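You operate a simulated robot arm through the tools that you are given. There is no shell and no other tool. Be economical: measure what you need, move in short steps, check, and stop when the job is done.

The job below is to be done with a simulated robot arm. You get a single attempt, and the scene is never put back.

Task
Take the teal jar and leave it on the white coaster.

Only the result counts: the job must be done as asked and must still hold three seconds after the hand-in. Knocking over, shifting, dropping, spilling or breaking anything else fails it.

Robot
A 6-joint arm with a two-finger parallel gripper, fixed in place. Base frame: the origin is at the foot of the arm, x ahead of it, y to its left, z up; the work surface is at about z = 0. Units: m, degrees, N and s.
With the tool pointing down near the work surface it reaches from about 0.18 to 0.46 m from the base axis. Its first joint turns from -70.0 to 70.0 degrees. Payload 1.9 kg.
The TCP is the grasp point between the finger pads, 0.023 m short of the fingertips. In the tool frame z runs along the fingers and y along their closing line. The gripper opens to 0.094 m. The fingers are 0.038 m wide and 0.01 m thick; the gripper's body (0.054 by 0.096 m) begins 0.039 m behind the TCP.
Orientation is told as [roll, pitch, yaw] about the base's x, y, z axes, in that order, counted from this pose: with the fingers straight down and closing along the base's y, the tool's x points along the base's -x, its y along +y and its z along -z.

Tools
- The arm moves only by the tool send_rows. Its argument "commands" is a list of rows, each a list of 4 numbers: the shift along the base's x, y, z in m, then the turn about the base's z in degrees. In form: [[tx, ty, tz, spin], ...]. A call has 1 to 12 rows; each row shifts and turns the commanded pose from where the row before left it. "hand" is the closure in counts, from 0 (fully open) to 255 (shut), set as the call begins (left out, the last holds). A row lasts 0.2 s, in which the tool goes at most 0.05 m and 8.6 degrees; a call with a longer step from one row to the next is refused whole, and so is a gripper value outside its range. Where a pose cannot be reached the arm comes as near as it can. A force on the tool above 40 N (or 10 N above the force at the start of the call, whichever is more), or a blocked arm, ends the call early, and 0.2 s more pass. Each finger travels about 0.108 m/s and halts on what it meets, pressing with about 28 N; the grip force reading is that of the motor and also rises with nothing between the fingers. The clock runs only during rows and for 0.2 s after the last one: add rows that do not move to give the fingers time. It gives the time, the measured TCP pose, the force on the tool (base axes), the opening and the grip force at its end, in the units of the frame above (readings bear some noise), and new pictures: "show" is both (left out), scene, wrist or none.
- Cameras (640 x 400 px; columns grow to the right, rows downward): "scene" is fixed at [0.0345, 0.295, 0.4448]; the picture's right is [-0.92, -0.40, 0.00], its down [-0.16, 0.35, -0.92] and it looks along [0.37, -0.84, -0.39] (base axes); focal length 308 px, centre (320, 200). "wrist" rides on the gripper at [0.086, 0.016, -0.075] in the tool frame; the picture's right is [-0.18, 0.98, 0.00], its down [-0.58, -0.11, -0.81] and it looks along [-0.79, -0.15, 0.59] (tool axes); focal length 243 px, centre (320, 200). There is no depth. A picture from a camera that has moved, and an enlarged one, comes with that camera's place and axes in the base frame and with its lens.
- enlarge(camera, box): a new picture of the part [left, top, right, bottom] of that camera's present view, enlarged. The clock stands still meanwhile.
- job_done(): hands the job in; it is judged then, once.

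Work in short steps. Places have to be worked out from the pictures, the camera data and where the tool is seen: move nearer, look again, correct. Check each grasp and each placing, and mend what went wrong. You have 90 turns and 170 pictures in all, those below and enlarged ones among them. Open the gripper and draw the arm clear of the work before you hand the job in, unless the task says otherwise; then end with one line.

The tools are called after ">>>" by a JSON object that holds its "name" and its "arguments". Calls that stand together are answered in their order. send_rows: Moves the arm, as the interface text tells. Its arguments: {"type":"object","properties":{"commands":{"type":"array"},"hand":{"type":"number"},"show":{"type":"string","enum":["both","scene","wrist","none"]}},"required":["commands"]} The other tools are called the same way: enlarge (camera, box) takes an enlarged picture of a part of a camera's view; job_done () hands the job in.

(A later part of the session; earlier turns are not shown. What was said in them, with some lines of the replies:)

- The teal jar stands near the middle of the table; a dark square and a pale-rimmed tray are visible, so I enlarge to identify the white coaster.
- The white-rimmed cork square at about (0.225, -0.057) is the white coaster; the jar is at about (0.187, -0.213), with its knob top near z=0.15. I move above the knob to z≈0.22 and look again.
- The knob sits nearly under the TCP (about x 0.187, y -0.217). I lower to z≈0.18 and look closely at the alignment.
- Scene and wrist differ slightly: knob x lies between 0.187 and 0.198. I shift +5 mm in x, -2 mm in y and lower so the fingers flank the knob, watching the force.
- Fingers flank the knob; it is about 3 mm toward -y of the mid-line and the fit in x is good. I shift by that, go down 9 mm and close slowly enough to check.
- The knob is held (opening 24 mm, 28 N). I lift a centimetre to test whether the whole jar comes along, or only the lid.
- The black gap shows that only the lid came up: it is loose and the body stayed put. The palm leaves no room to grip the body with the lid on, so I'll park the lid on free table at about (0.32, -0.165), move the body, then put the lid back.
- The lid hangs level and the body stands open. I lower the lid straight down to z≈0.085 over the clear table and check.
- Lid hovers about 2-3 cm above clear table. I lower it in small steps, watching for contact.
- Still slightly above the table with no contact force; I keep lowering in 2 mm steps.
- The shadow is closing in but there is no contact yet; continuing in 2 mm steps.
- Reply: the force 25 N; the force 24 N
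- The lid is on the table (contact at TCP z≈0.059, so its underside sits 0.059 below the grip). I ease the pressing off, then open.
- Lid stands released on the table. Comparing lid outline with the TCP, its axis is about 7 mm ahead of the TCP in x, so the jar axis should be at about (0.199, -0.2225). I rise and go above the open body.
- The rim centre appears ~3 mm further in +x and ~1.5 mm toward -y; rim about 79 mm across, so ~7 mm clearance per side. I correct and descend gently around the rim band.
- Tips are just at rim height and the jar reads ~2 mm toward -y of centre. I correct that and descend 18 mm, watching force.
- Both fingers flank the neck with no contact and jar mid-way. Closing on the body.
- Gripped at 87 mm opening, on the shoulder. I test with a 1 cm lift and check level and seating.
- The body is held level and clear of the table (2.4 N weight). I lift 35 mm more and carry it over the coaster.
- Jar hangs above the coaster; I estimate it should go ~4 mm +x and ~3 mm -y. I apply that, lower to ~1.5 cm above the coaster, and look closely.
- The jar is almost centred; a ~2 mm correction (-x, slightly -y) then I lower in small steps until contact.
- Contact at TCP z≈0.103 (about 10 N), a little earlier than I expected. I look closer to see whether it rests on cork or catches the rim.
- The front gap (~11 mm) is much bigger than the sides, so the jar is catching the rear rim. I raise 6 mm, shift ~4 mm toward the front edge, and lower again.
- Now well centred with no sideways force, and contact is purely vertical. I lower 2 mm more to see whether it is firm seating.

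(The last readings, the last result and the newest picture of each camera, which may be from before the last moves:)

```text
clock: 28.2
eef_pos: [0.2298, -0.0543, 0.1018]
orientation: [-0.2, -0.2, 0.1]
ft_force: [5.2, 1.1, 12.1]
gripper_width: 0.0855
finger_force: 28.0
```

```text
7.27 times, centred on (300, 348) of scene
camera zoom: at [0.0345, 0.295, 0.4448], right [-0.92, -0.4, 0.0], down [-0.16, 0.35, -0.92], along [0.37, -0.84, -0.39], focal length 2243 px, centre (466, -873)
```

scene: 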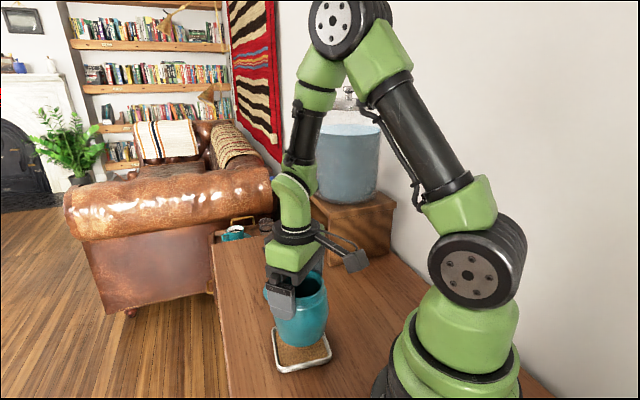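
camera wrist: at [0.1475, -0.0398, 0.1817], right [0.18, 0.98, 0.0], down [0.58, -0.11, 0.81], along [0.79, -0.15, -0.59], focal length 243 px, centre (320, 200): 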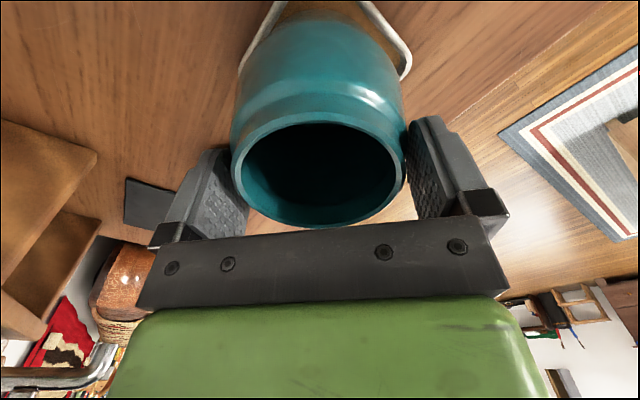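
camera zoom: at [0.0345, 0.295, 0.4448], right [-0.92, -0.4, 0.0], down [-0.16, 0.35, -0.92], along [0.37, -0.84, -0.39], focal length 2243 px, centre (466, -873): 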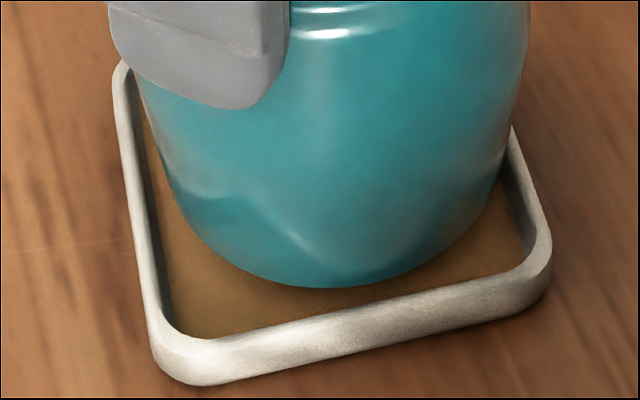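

Force now pushes +x and both views show the jar ~2 mm too near the scene-right edge. I raise 4 mm, shift (+1, +2) mm and lower again in small steps.

>>> {"name": "send_rows", "arguments": {"commands": [[0, 0, 0.005, 0], [0.001, 0.002, 0, 0], [0, 0, 0, 0], [0, 0, -0.003, 0], [0, 0, -0.002, 0], [0, 0, 0, 0]], "show": "none"}}

>>> {"name": "send_rows", "arguments": {"commands": [[0, 0, -0.001, 0], [0, 0, 0, 0]], "show": "none"}}

>>> {"name": "enlarge", "arguments": {"camera": "scene", "box": [260, 310, 340, 375]}}

>>> {"name": "enlarge", "arguments": {"camera": "wrist", "box": [220, 0, 430, 130]}}

```text
clock: 29.6
eef_pos: [0.2322, -0.0531, 0.1017]
orientation: [-0.2, 0.1, 0.0]
ft_force: [-0.5, 0.0, -2.7]
gripper_width: 0.0854
finger_force: 27.7
```

```text
clock: 30.2
eef_pos: [0.2304, -0.0525, 0.0998]
orientation: [-0.1, 0.0, 0.0]
ft_force: [0.0, 0.2, -3.1]
gripper_width: 0.0856
finger_force: 28.1
```

```text
6.15 times, centred on (300, 342) of scene
camera zoom: at [0.0345, 0.295, 0.4448], right [-0.92, -0.4, 0.0], down [-0.16, 0.35, -0.92], along [0.37, -0.84, -0.39], focal length 1898 px, centre (443, -677)
```

zoom: 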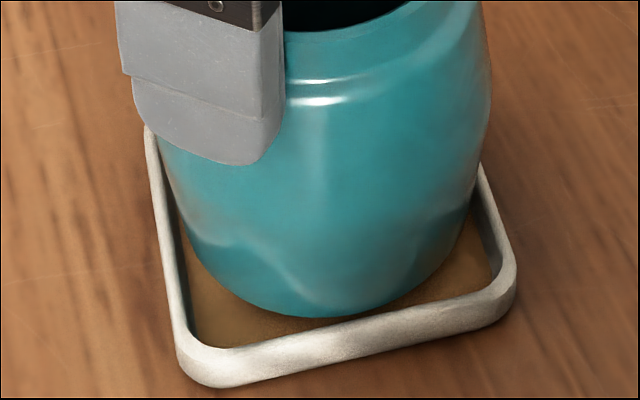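

```text
3.05 times, centred on (325, 65) of wrist
camera zoom: at [0.1456, -0.0347, 0.1734], right [0.18, 0.98, 0.0], down [0.58, -0.11, 0.81], along [0.79, -0.15, -0.59], focal length 739 px, centre (305, 611)
```

zoom: 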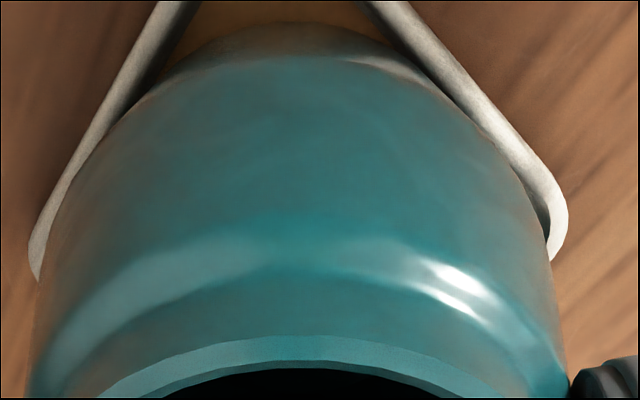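

The jar now passes below the earlier contact height with only its own weight on the tool, so it is inside the rim. I keep lowering in 1.5 mm steps.

>>> {"name": "send_rows", "arguments": {"commands": [[0, 0, -0.0015, 0], [0, 0, 0, 0]], "show": "none"}}

>>> {"name": "send_rows", "arguments": {"commands": [[0, 0, -0.0015, 0], [0, 0, 0, 0]], "show": "none"}}

```text
clock: 30.8
eef_pos: [0.2312, -0.0519, 0.0992]
orientation: [-0.2, 0.0, 0.0]
ft_force: [1.0, -0.4, -2.2]
gripper_width: 0.0853
finger_force: 27.6
```

```text
clock: 31.4
eef_pos: [0.2312, -0.0533, 0.097]
orientation: [-0.1, 0.0, 0.0]
ft_force: [0.8, -0.2, -3.3]
gripper_width: 0.0855
finger_force: 27.9
```

Still free; continuing downward.

>>> {"name": "send_rows", "arguments": {"commands": [[0, 0, -0.0015, 0], [0, 0, 0, 0]], "show": "none"}}

>>> {"name": "send_rows", "arguments": {"commands": [[0, 0, -0.0015, 0], [0, 0, 0, 0]], "show": "none"}}

>>> {"name": "enlarge", "arguments": {"camera": "scene", "box": [260, 310, 340, 375]}}

```text
clock: 32.0
eef_pos: [0.2306, -0.0525, 0.0963]
orientation: [-0.1, 0.0, -0.1]
ft_force: [-0.6, 0.4, 3.2]
gripper_width: 0.0854
finger_force: 28.2
```

```text
clock: 32.6
eef_pos: [0.2312, -0.0522, 0.0945]
orientation: [0.0, -0.1, 0.0]
ft_force: [-4.6, -5.0, 14.8]
gripper_width: 0.0846
finger_force: 27.9
```

```text
6.15 times, centred on (300, 342) of scene
camera zoom: at [0.0344, 0.295, 0.4448], right [-0.92, -0.4, 0.0], down [-0.16, 0.35, -0.92], along [0.37, -0.84, -0.39], focal length 1898 px, centre (443, -677)
```

zoom: 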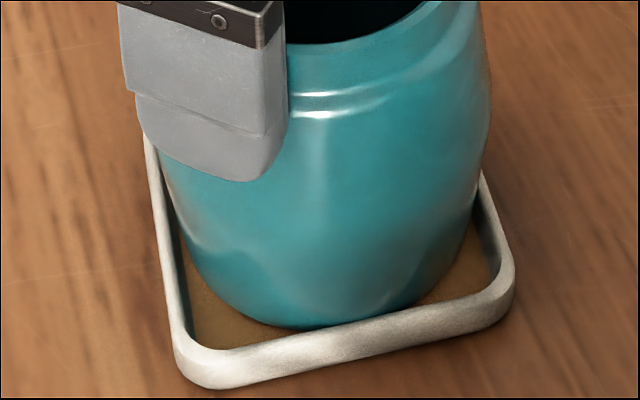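

Seated: firm vertical contact at TCP z≈0.096 (jar bottom ≈6 mm, cork level) inside the rim. I relieve the press, check the reading, then release.

>>> {"name": "send_rows", "arguments": {"commands": [[0, 0, 0.0015, 0], [0, -0.0005, 0, 0], [0, 0, 0, 0]], "show": "none"}}

>>> {"name": "enlarge", "arguments": {"camera": "wrist", "box": [220, 0, 430, 130]}}

```text
clock: 33.4
eef_pos: [0.2299, -0.0527, 0.0958]
orientation: [-0.1, 0.0, 0.0]
ft_force: [-0.1, -0.5, -3.1]
gripper_width: 0.0846
finger_force: 28.1
```

```text
3.05 times, centred on (325, 65) of wrist
camera zoom: at [0.1447, -0.0355, 0.1692], right [0.18, 0.98, 0.0], down [0.58, -0.11, 0.81], along [0.79, -0.15, -0.59], focal length 739 px, centre (305, 611)
```

zoom: 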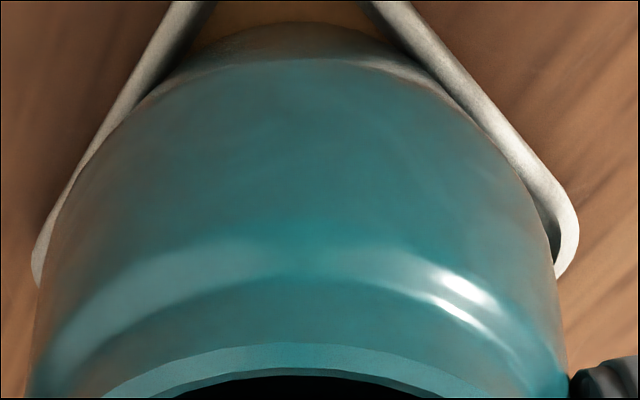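

The jar is centred between the rims; it hangs barely off the cork. I lower 1 mm and open.

>>> {"name": "send_rows", "arguments": {"commands": [[0, 0, -0.0008, 0], [0, 0, 0, 0]], "show": "none"}}

>>> {"name": "send_rows", "arguments": {"commands": [[0, 0, 0, 0], [0, 0, 0, 0], [0, 0, 0, 0]], "hand": 0, "show": "wrist"}}

>>> {"name": "enlarge", "arguments": {"camera": "scene", "box": [250, 270, 360, 380]}}

```text
clock: 34.0
eef_pos: [0.2317, -0.053, 0.0927]
orientation: [-0.1, 0.0, 0.0]
ft_force: [0.2, -0.4, -4.4]
gripper_width: 0.0848
finger_force: 28.0
```

```text
clock: 34.8
eef_pos: [0.231, -0.0534, 0.0943]
orientation: [-0.1, 0.0, 0.0]
ft_force: [0.5, 0.2, 0.7]
gripper_width: 0.0941
finger_force: 0.0
camera wrist: at [0.1452, -0.0354, 0.1681], right [0.18, 0.98, 0.0], down [0.58, -0.11, 0.81], along [0.79, -0.15, -0.59], focal length 243 px, centre (320, 200)
```

wrist: 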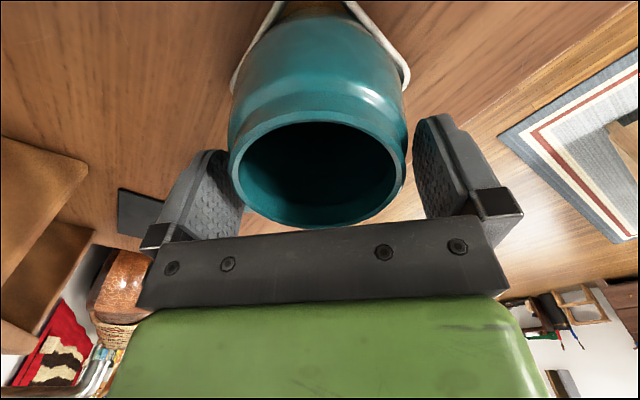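

```text
3.64 times, centred on (305, 325) of scene
camera zoom: at [0.0345, 0.295, 0.4448], right [-0.92, -0.4, 0.0], down [-0.16, 0.35, -0.92], along [0.37, -0.84, -0.39], focal length 1122 px, centre (374, -254)
```

zoom: 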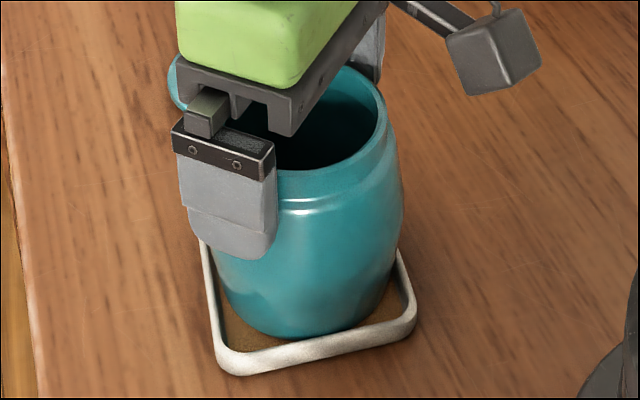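

The jar stands free on the coaster inside the rim. Now I rise straight up and go over the lid to fetch it.

>>> {"name": "send_rows", "arguments": {"commands": [[0, 0, 0.015, 0], [0, 0, 0.03, 0], [0, 0, 0.04, 0], [0, 0, 0.02, 0], [0.028, -0.035, 0, 0], [0.03, -0.038, 0, 0], [0.0305, -0.0385, 0, 0], [0, 0, -0.04, 0], [0, 0, -0.035, 0], [0, 0, 0, 0]]}}

>>> {"name": "enlarge", "arguments": {"camera": "scene", "box": [230, 230, 350, 380]}}

```text
clock: 37.0
eef_pos: [0.3204, -0.1632, 0.1255]
orientation: [0.0, 0.0, 0.0]
ft_force: [0.1, -0.4, -0.4]
gripper_width: 0.0938
finger_force: 0.1
camera wrist: at [0.2349, -0.1466, 0.1977], right [0.19, 0.98, 0.0], down [0.58, -0.11, 0.81], along [0.79, -0.15, -0.59], focal length 243 px, centre (320, 200)
```

scene: 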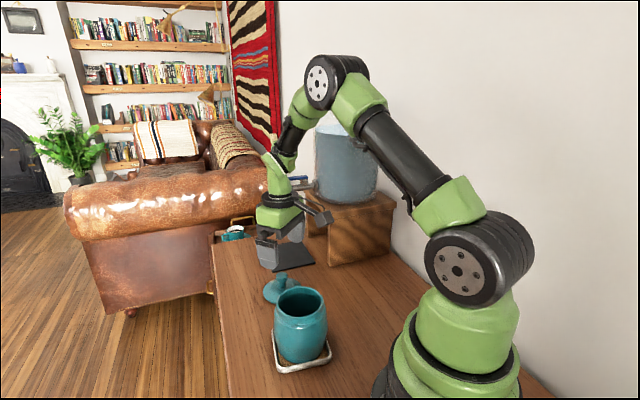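
wrist: 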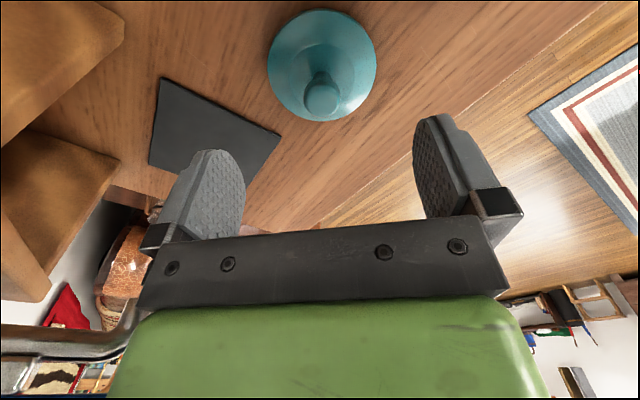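

```text
2.67 times, centred on (290, 305) of scene
camera zoom: at [0.0345, 0.295, 0.4448], right [-0.92, -0.4, 0.0], down [-0.16, 0.35, -0.92], along [0.37, -0.84, -0.39], focal length 822 px, centre (400, -80)
```

zoom: 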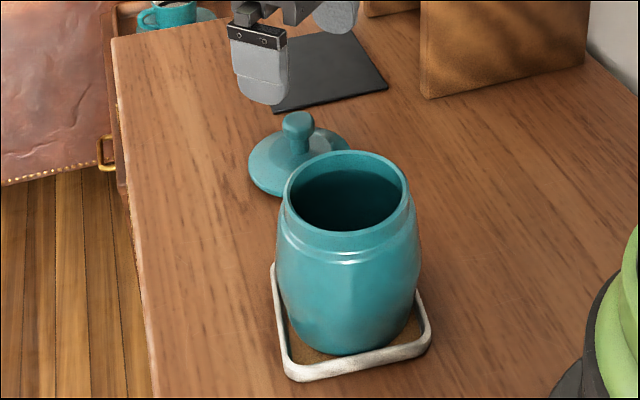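

The jar stands upright in the coaster. I lower onto the lid's knob at the same pose where I released it, and grip.

>>> {"name": "send_rows", "arguments": {"commands": [[-0.001, -0.001, -0.025, 0], [0, 0, -0.025, 0], [0, 0, -0.0155, 0], [0, 0, 0, 0]], "show": "none"}}

>>> {"name": "send_rows", "arguments": {"commands": [[0, 0, 0, 0], [0, 0, 0, 0], [0, 0, 0, 0], [0, 0, 0, 0], [0, 0, 0, 0]], "hand": 255, "show": "wrist"}}

```text
clock: 38.0
eef_pos: [0.3218, -0.1667, 0.0576]
orientation: [-0.1, -0.1, 0.0]
ft_force: [0.5, -0.4, 0.0]
gripper_width: 0.0939
finger_force: 0.1
```

```text
clock: 39.2
eef_pos: [0.321, -0.1664, 0.0592]
orientation: [-0.1, 0.0, 0.0]
ft_force: [0.2, -0.5, 0.2]
gripper_width: 0.0239
finger_force: 27.9
camera wrist: at [0.2352, -0.1487, 0.1311], right [0.18, 0.98, 0.0], down [0.58, -0.11, 0.81], along [0.79, -0.15, -0.59], focal length 243 px, centre (320, 200)
```

wrist: 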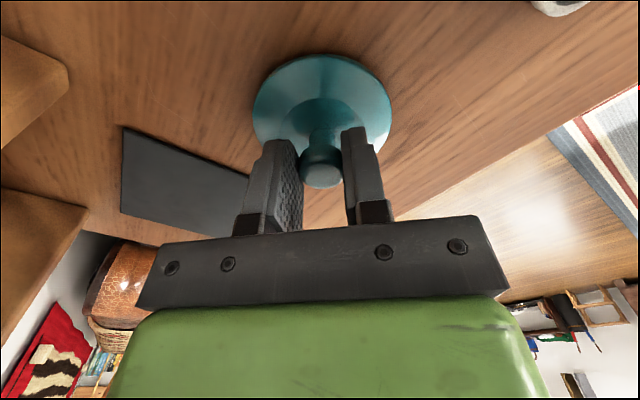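

Lid gripped. I lift it and carry it over the jar to about (0.2205, -0.053), holding well above, then look.

>>> {"name": "send_rows", "arguments": {"commands": [[0, 0, 0.04, 0], [0, 0, 0.045, 0], [0, 0, 0.04, 0], [-0.025, 0.028, 0, 0], [-0.026, 0.029, 0, 0], [-0.026, 0.03, 0, 0], [-0.023, 0.026, 0, 0], [0, 0, 0, 0], [0, 0, 0, 0]]}}

>>> {"name": "enlarge", "arguments": {"camera": "scene", "box": [240, 230, 370, 370]}}

```text
clock: 41.2
eef_pos: [0.2205, -0.0528, 0.1841]
orientation: [-0.1, 0.1, 0.0]
ft_force: [-0.8, 0.7, 0.5]
gripper_width: 0.0238
finger_force: 28.1
camera wrist: at [0.1343, -0.0356, 0.2572], right [0.18, 0.98, 0.0], down [0.58, -0.11, 0.81], along [0.79, -0.15, -0.59], focal length 243 px, centre (320, 200)
```

scene: 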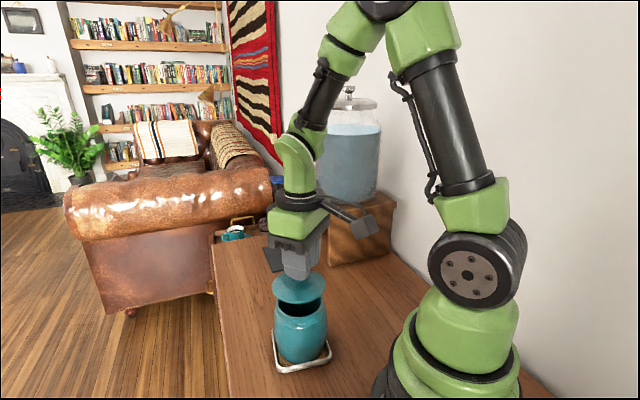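
wrist: 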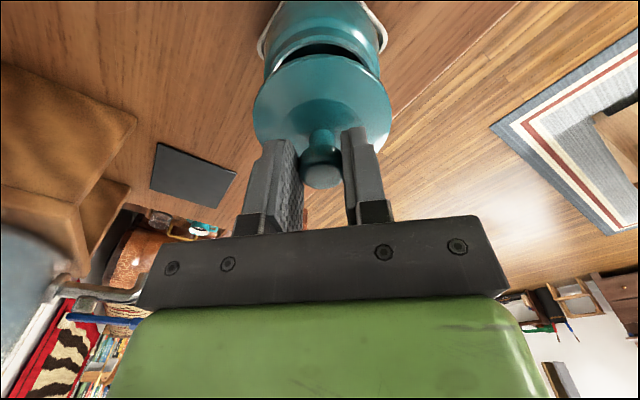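

```text
2.86 times, centred on (305, 300) of scene
camera zoom: at [0.0345, 0.295, 0.4448], right [-0.92, -0.4, 0.0], down [-0.16, 0.35, -0.92], along [0.37, -0.84, -0.39], focal length 881 px, centre (363, -86)
```

zoom: 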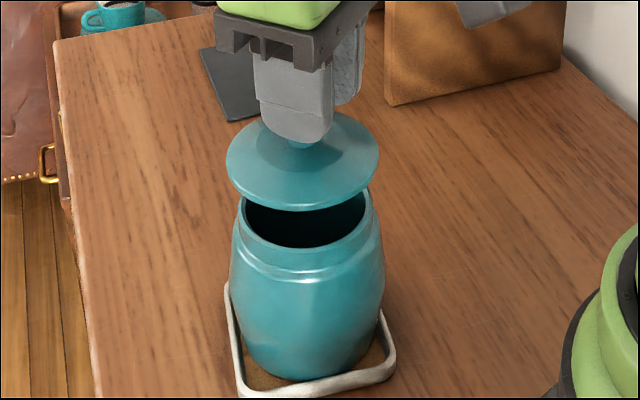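

Lid lines up laterally over the jar. I lower to about 1 cm above seating and compare with the earlier lifted-lid view.

>>> {"name": "send_rows", "arguments": {"commands": [[0, 0, -0.012, 0], [0, 0, -0.008, 0], [0, 0, 0, 0], [0, 0, 0, 0]], "show": "wrist"}}

>>> {"name": "enlarge", "arguments": {"camera": "scene", "box": [255, 260, 345, 370]}}

```text
clock: 42.2
eef_pos: [0.2183, -0.0527, 0.1632]
orientation: [-0.1, 0.0, 0.0]
ft_force: [-0.2, 0.3, -1.6]
gripper_width: 0.0238
finger_force: 27.9
camera wrist: at [0.1336, -0.0355, 0.2365], right [0.18, 0.98, 0.0], down [0.58, -0.11, 0.81], along [0.79, -0.15, -0.59], focal length 243 px, centre (320, 200)
```

wrist: 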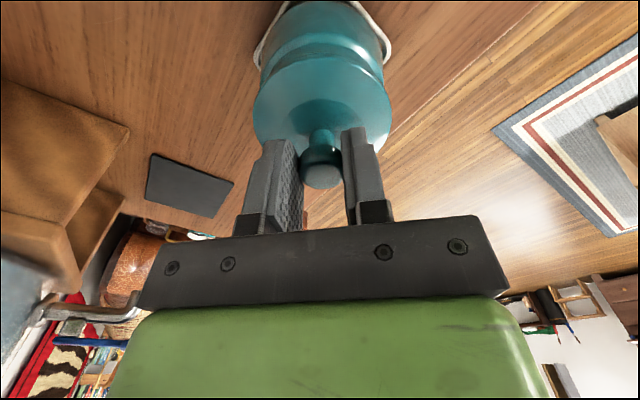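

```text
3.64 times, centred on (300, 315) of scene
camera zoom: at [0.0345, 0.295, 0.4448], right [-0.92, -0.4, 0.0], down [-0.16, 0.35, -0.92], along [0.37, -0.84, -0.39], focal length 1122 px, centre (393, -218)
```

zoom: 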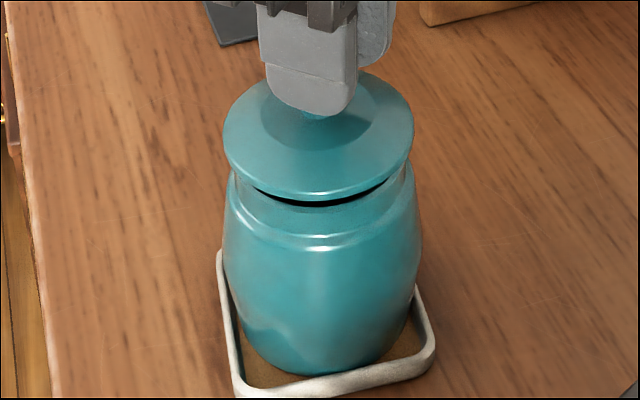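

The view matches the earlier one with the lid 1 cm above its seat, so alignment is good. I lower in 2 mm steps until contact.

>>> {"name": "send_rows", "arguments": {"commands": [[0, 0, -0.002, 0], [0, 0, -0.002, 0], [0, 0, -0.002, 0], [0, 0, 0, 0]], "show": "none"}}

>>> {"name": "send_rows", "arguments": {"commands": [[0, 0, -0.002, 0], [0, 0, 0, 0]], "show": "none"}}

>>> {"name": "enlarge", "arguments": {"camera": "scene", "box": [255, 260, 345, 370]}}

```text
clock: 43.2
eef_pos: [0.2186, -0.054, 0.1579]
orientation: [-0.2, 0.0, -0.1]
ft_force: [0.8, -0.5, -0.8]
gripper_width: 0.0237
finger_force: 28.3
```

```text
clock: 43.8
eef_pos: [0.2182, -0.0525, 0.1545]
orientation: [-0.1, 0.0, -0.2]
ft_force: [0.2, 0.6, -0.7]
gripper_width: 0.0239
finger_force: 27.6
```

```text
3.64 times, centred on (300, 315) of scene
camera zoom: at [0.0345, 0.295, 0.4448], right [-0.92, -0.4, 0.0], down [-0.16, 0.35, -0.92], along [0.37, -0.84, -0.39], focal length 1122 px, centre (393, -218)
```

zoom: 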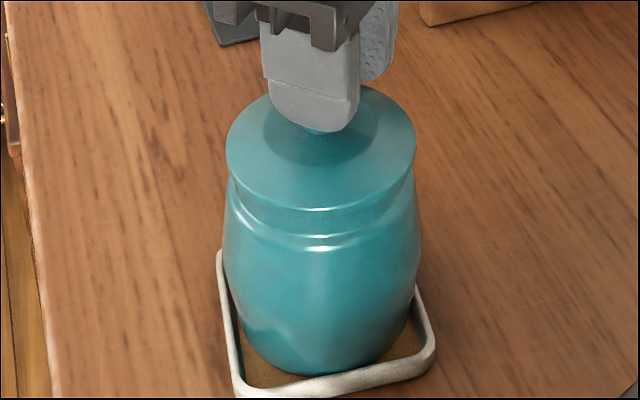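

The lid is about on the rim; no contact force yet. Another small step or two.

>>> {"name": "send_rows", "arguments": {"commands": [[0, 0, -0.0015, 0], [0, 0, 0, 0]], "show": "none"}}

>>> {"name": "send_rows", "arguments": {"commands": [[0, 0, -0.0015, 0], [0, 0, 0, 0]], "show": "none"}}

```text
clock: 44.4
eef_pos: [0.2181, -0.052, 0.1533]
orientation: [-0.1, 0.0, -0.1]
ft_force: [0.0, -0.8, -1.3]
gripper_width: 0.0241
finger_force: 28.3
```

```text
clock: 45.0
eef_pos: [0.2171, -0.0531, 0.1536]
orientation: [-0.1, 0.0, -0.1]
ft_force: [-0.5, -0.7, -1.0]
gripper_width: 0.0238
finger_force: 27.8
```

Still no contact (readings noisy ±1 mm). Continue in 1 mm steps.

>>> {"name": "send_rows", "arguments": {"commands": [[0.001, 0, -0.001, 0], [0, 0, 0, 0]], "show": "none"}}

>>> {"name": "send_rows", "arguments": {"commands": [[0, 0, -0.001, 0], [0, 0, 0, 0]], "show": "none"}}

>>> {"name": "enlarge", "arguments": {"camera": "scene", "box": [255, 260, 345, 370]}}

```text
clock: 45.6
eef_pos: [0.2199, -0.0534, 0.1516]
orientation: [0.0, -0.1, -0.1]
ft_force: [-5.4, 0.3, 23.1]
gripper_width: 0.0238
finger_force: 28.6
```

```text
clock: 46.2
eef_pos: [0.2199, -0.0534, 0.1508]
orientation: [0.0, -0.2, 0.0]
ft_force: [-0.2, -0.5, 22.3]
gripper_width: 0.0237
finger_force: 28.1
```

```text
3.64 times, centred on (300, 315) of scene
camera zoom: at [0.0344, 0.295, 0.4448], right [-0.92, -0.4, 0.0], down [-0.16, 0.35, -0.92], along [0.37, -0.84, -0.39], focal length 1122 px, centre (393, -218)
```

zoom: 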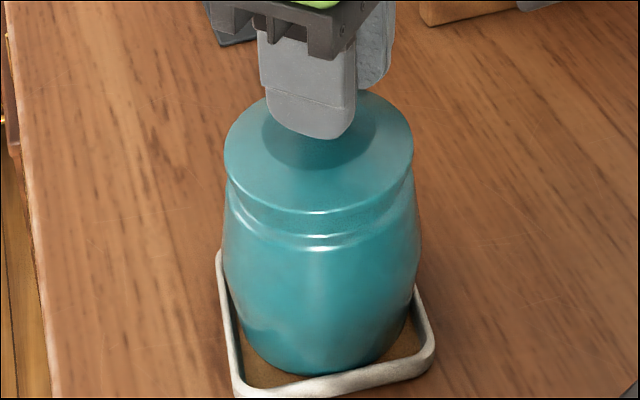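

The lid is seated (firm vertical contact at z≈0.152 and looks level). I ease off and open the fingers.

>>> {"name": "send_rows", "arguments": {"commands": [[0, 0, 0.002, 0], [0, 0, 0, 0]], "show": "none"}}

>>> {"name": "send_rows", "arguments": {"commands": [[0, 0, 0, 0], [0, 0, 0, 0], [0, 0, 0, 0]], "hand": 0, "show": "wrist"}}

>>> {"name": "send_rows", "arguments": {"commands": [[0, 0, 0.02, 0], [0, 0, 0.03, 0], [0, 0, 0.04, 0], [0, 0, 0.04, 0], [0, -0.03, 0.01, 0], [0, -0.04, 0, 0], [0, -0.04, 0, 0], [0, 0, 0, 0]]}}

>>> {"name": "enlarge", "arguments": {"camera": "scene", "box": [225, 230, 375, 380]}}

```text
clock: 46.8
eef_pos: [0.2199, -0.0525, 0.1534]
orientation: [0.0, 0.1, 0.0]
ft_force: [0.1, 0.1, -0.6]
gripper_width: 0.0239
finger_force: 28.3
```

```text
clock: 47.6
eef_pos: [0.2192, -0.0518, 0.1532]
orientation: [-0.1, 0.0, 0.0]
ft_force: [0.1, -0.8, -0.1]
gripper_width: 0.0941
finger_force: 0.0
camera wrist: at [0.1345, -0.0355, 0.2269], right [0.18, 0.98, 0.0], down [0.58, -0.11, 0.81], along [0.79, -0.15, -0.59], focal length 243 px, centre (320, 200)
```

wrist: 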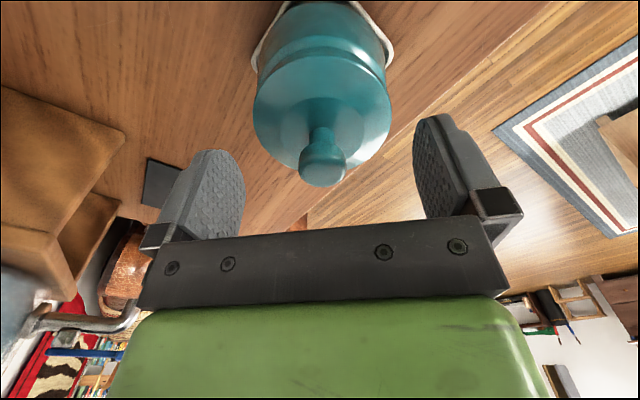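

```text
clock: 49.4
eef_pos: [0.2221, -0.1638, 0.2946]
orientation: [0.0, 0.1, 0.0]
ft_force: [1.0, -0.5, -0.3]
gripper_width: 0.094
finger_force: 0.0
camera wrist: at [0.1357, -0.1451, 0.3681], right [0.18, 0.98, 0.0], down [0.58, -0.11, 0.81], along [0.79, -0.15, -0.59], focal length 243 px, centre (320, 200)
```

scene: 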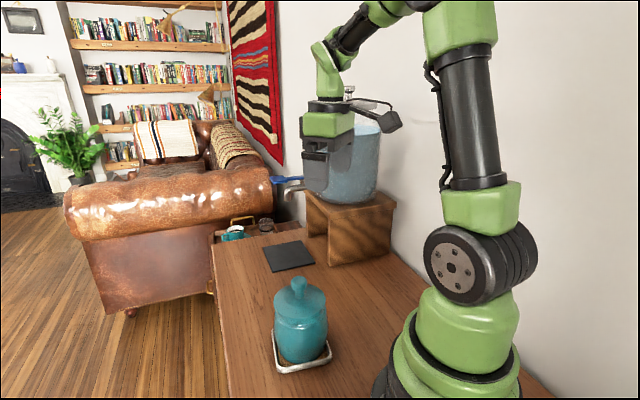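
wrist: 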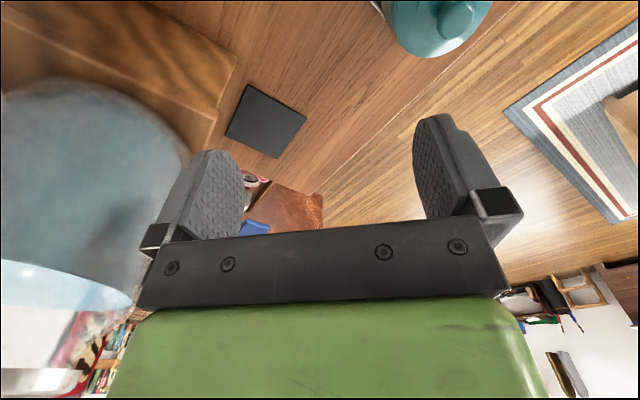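

```text
2.67 times, centred on (300, 305) of scene
camera zoom: at [0.0345, 0.295, 0.4448], right [-0.92, -0.4, 0.0], down [-0.16, 0.35, -0.92], along [0.37, -0.84, -0.39], focal length 822 px, centre (373, -80)
```

zoom: 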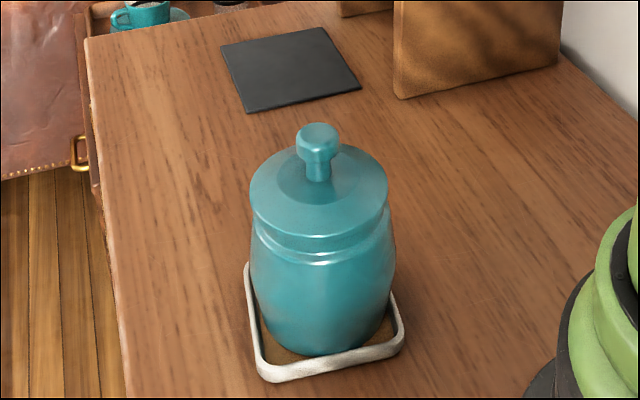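

The jar stands upright in the white coaster with its lid on. The rest looks undisturbed, the gripper is open and the arm is clear, so I hand in.

>>> {"name": "job_done", "arguments": {}}

```text
The job is handed in.
```

The teal jar is on the white coaster, upright inside its rim with the lid on. The lid was loose, so I set it on the table, moved the jar body, then put the lid back. The job is handed in.
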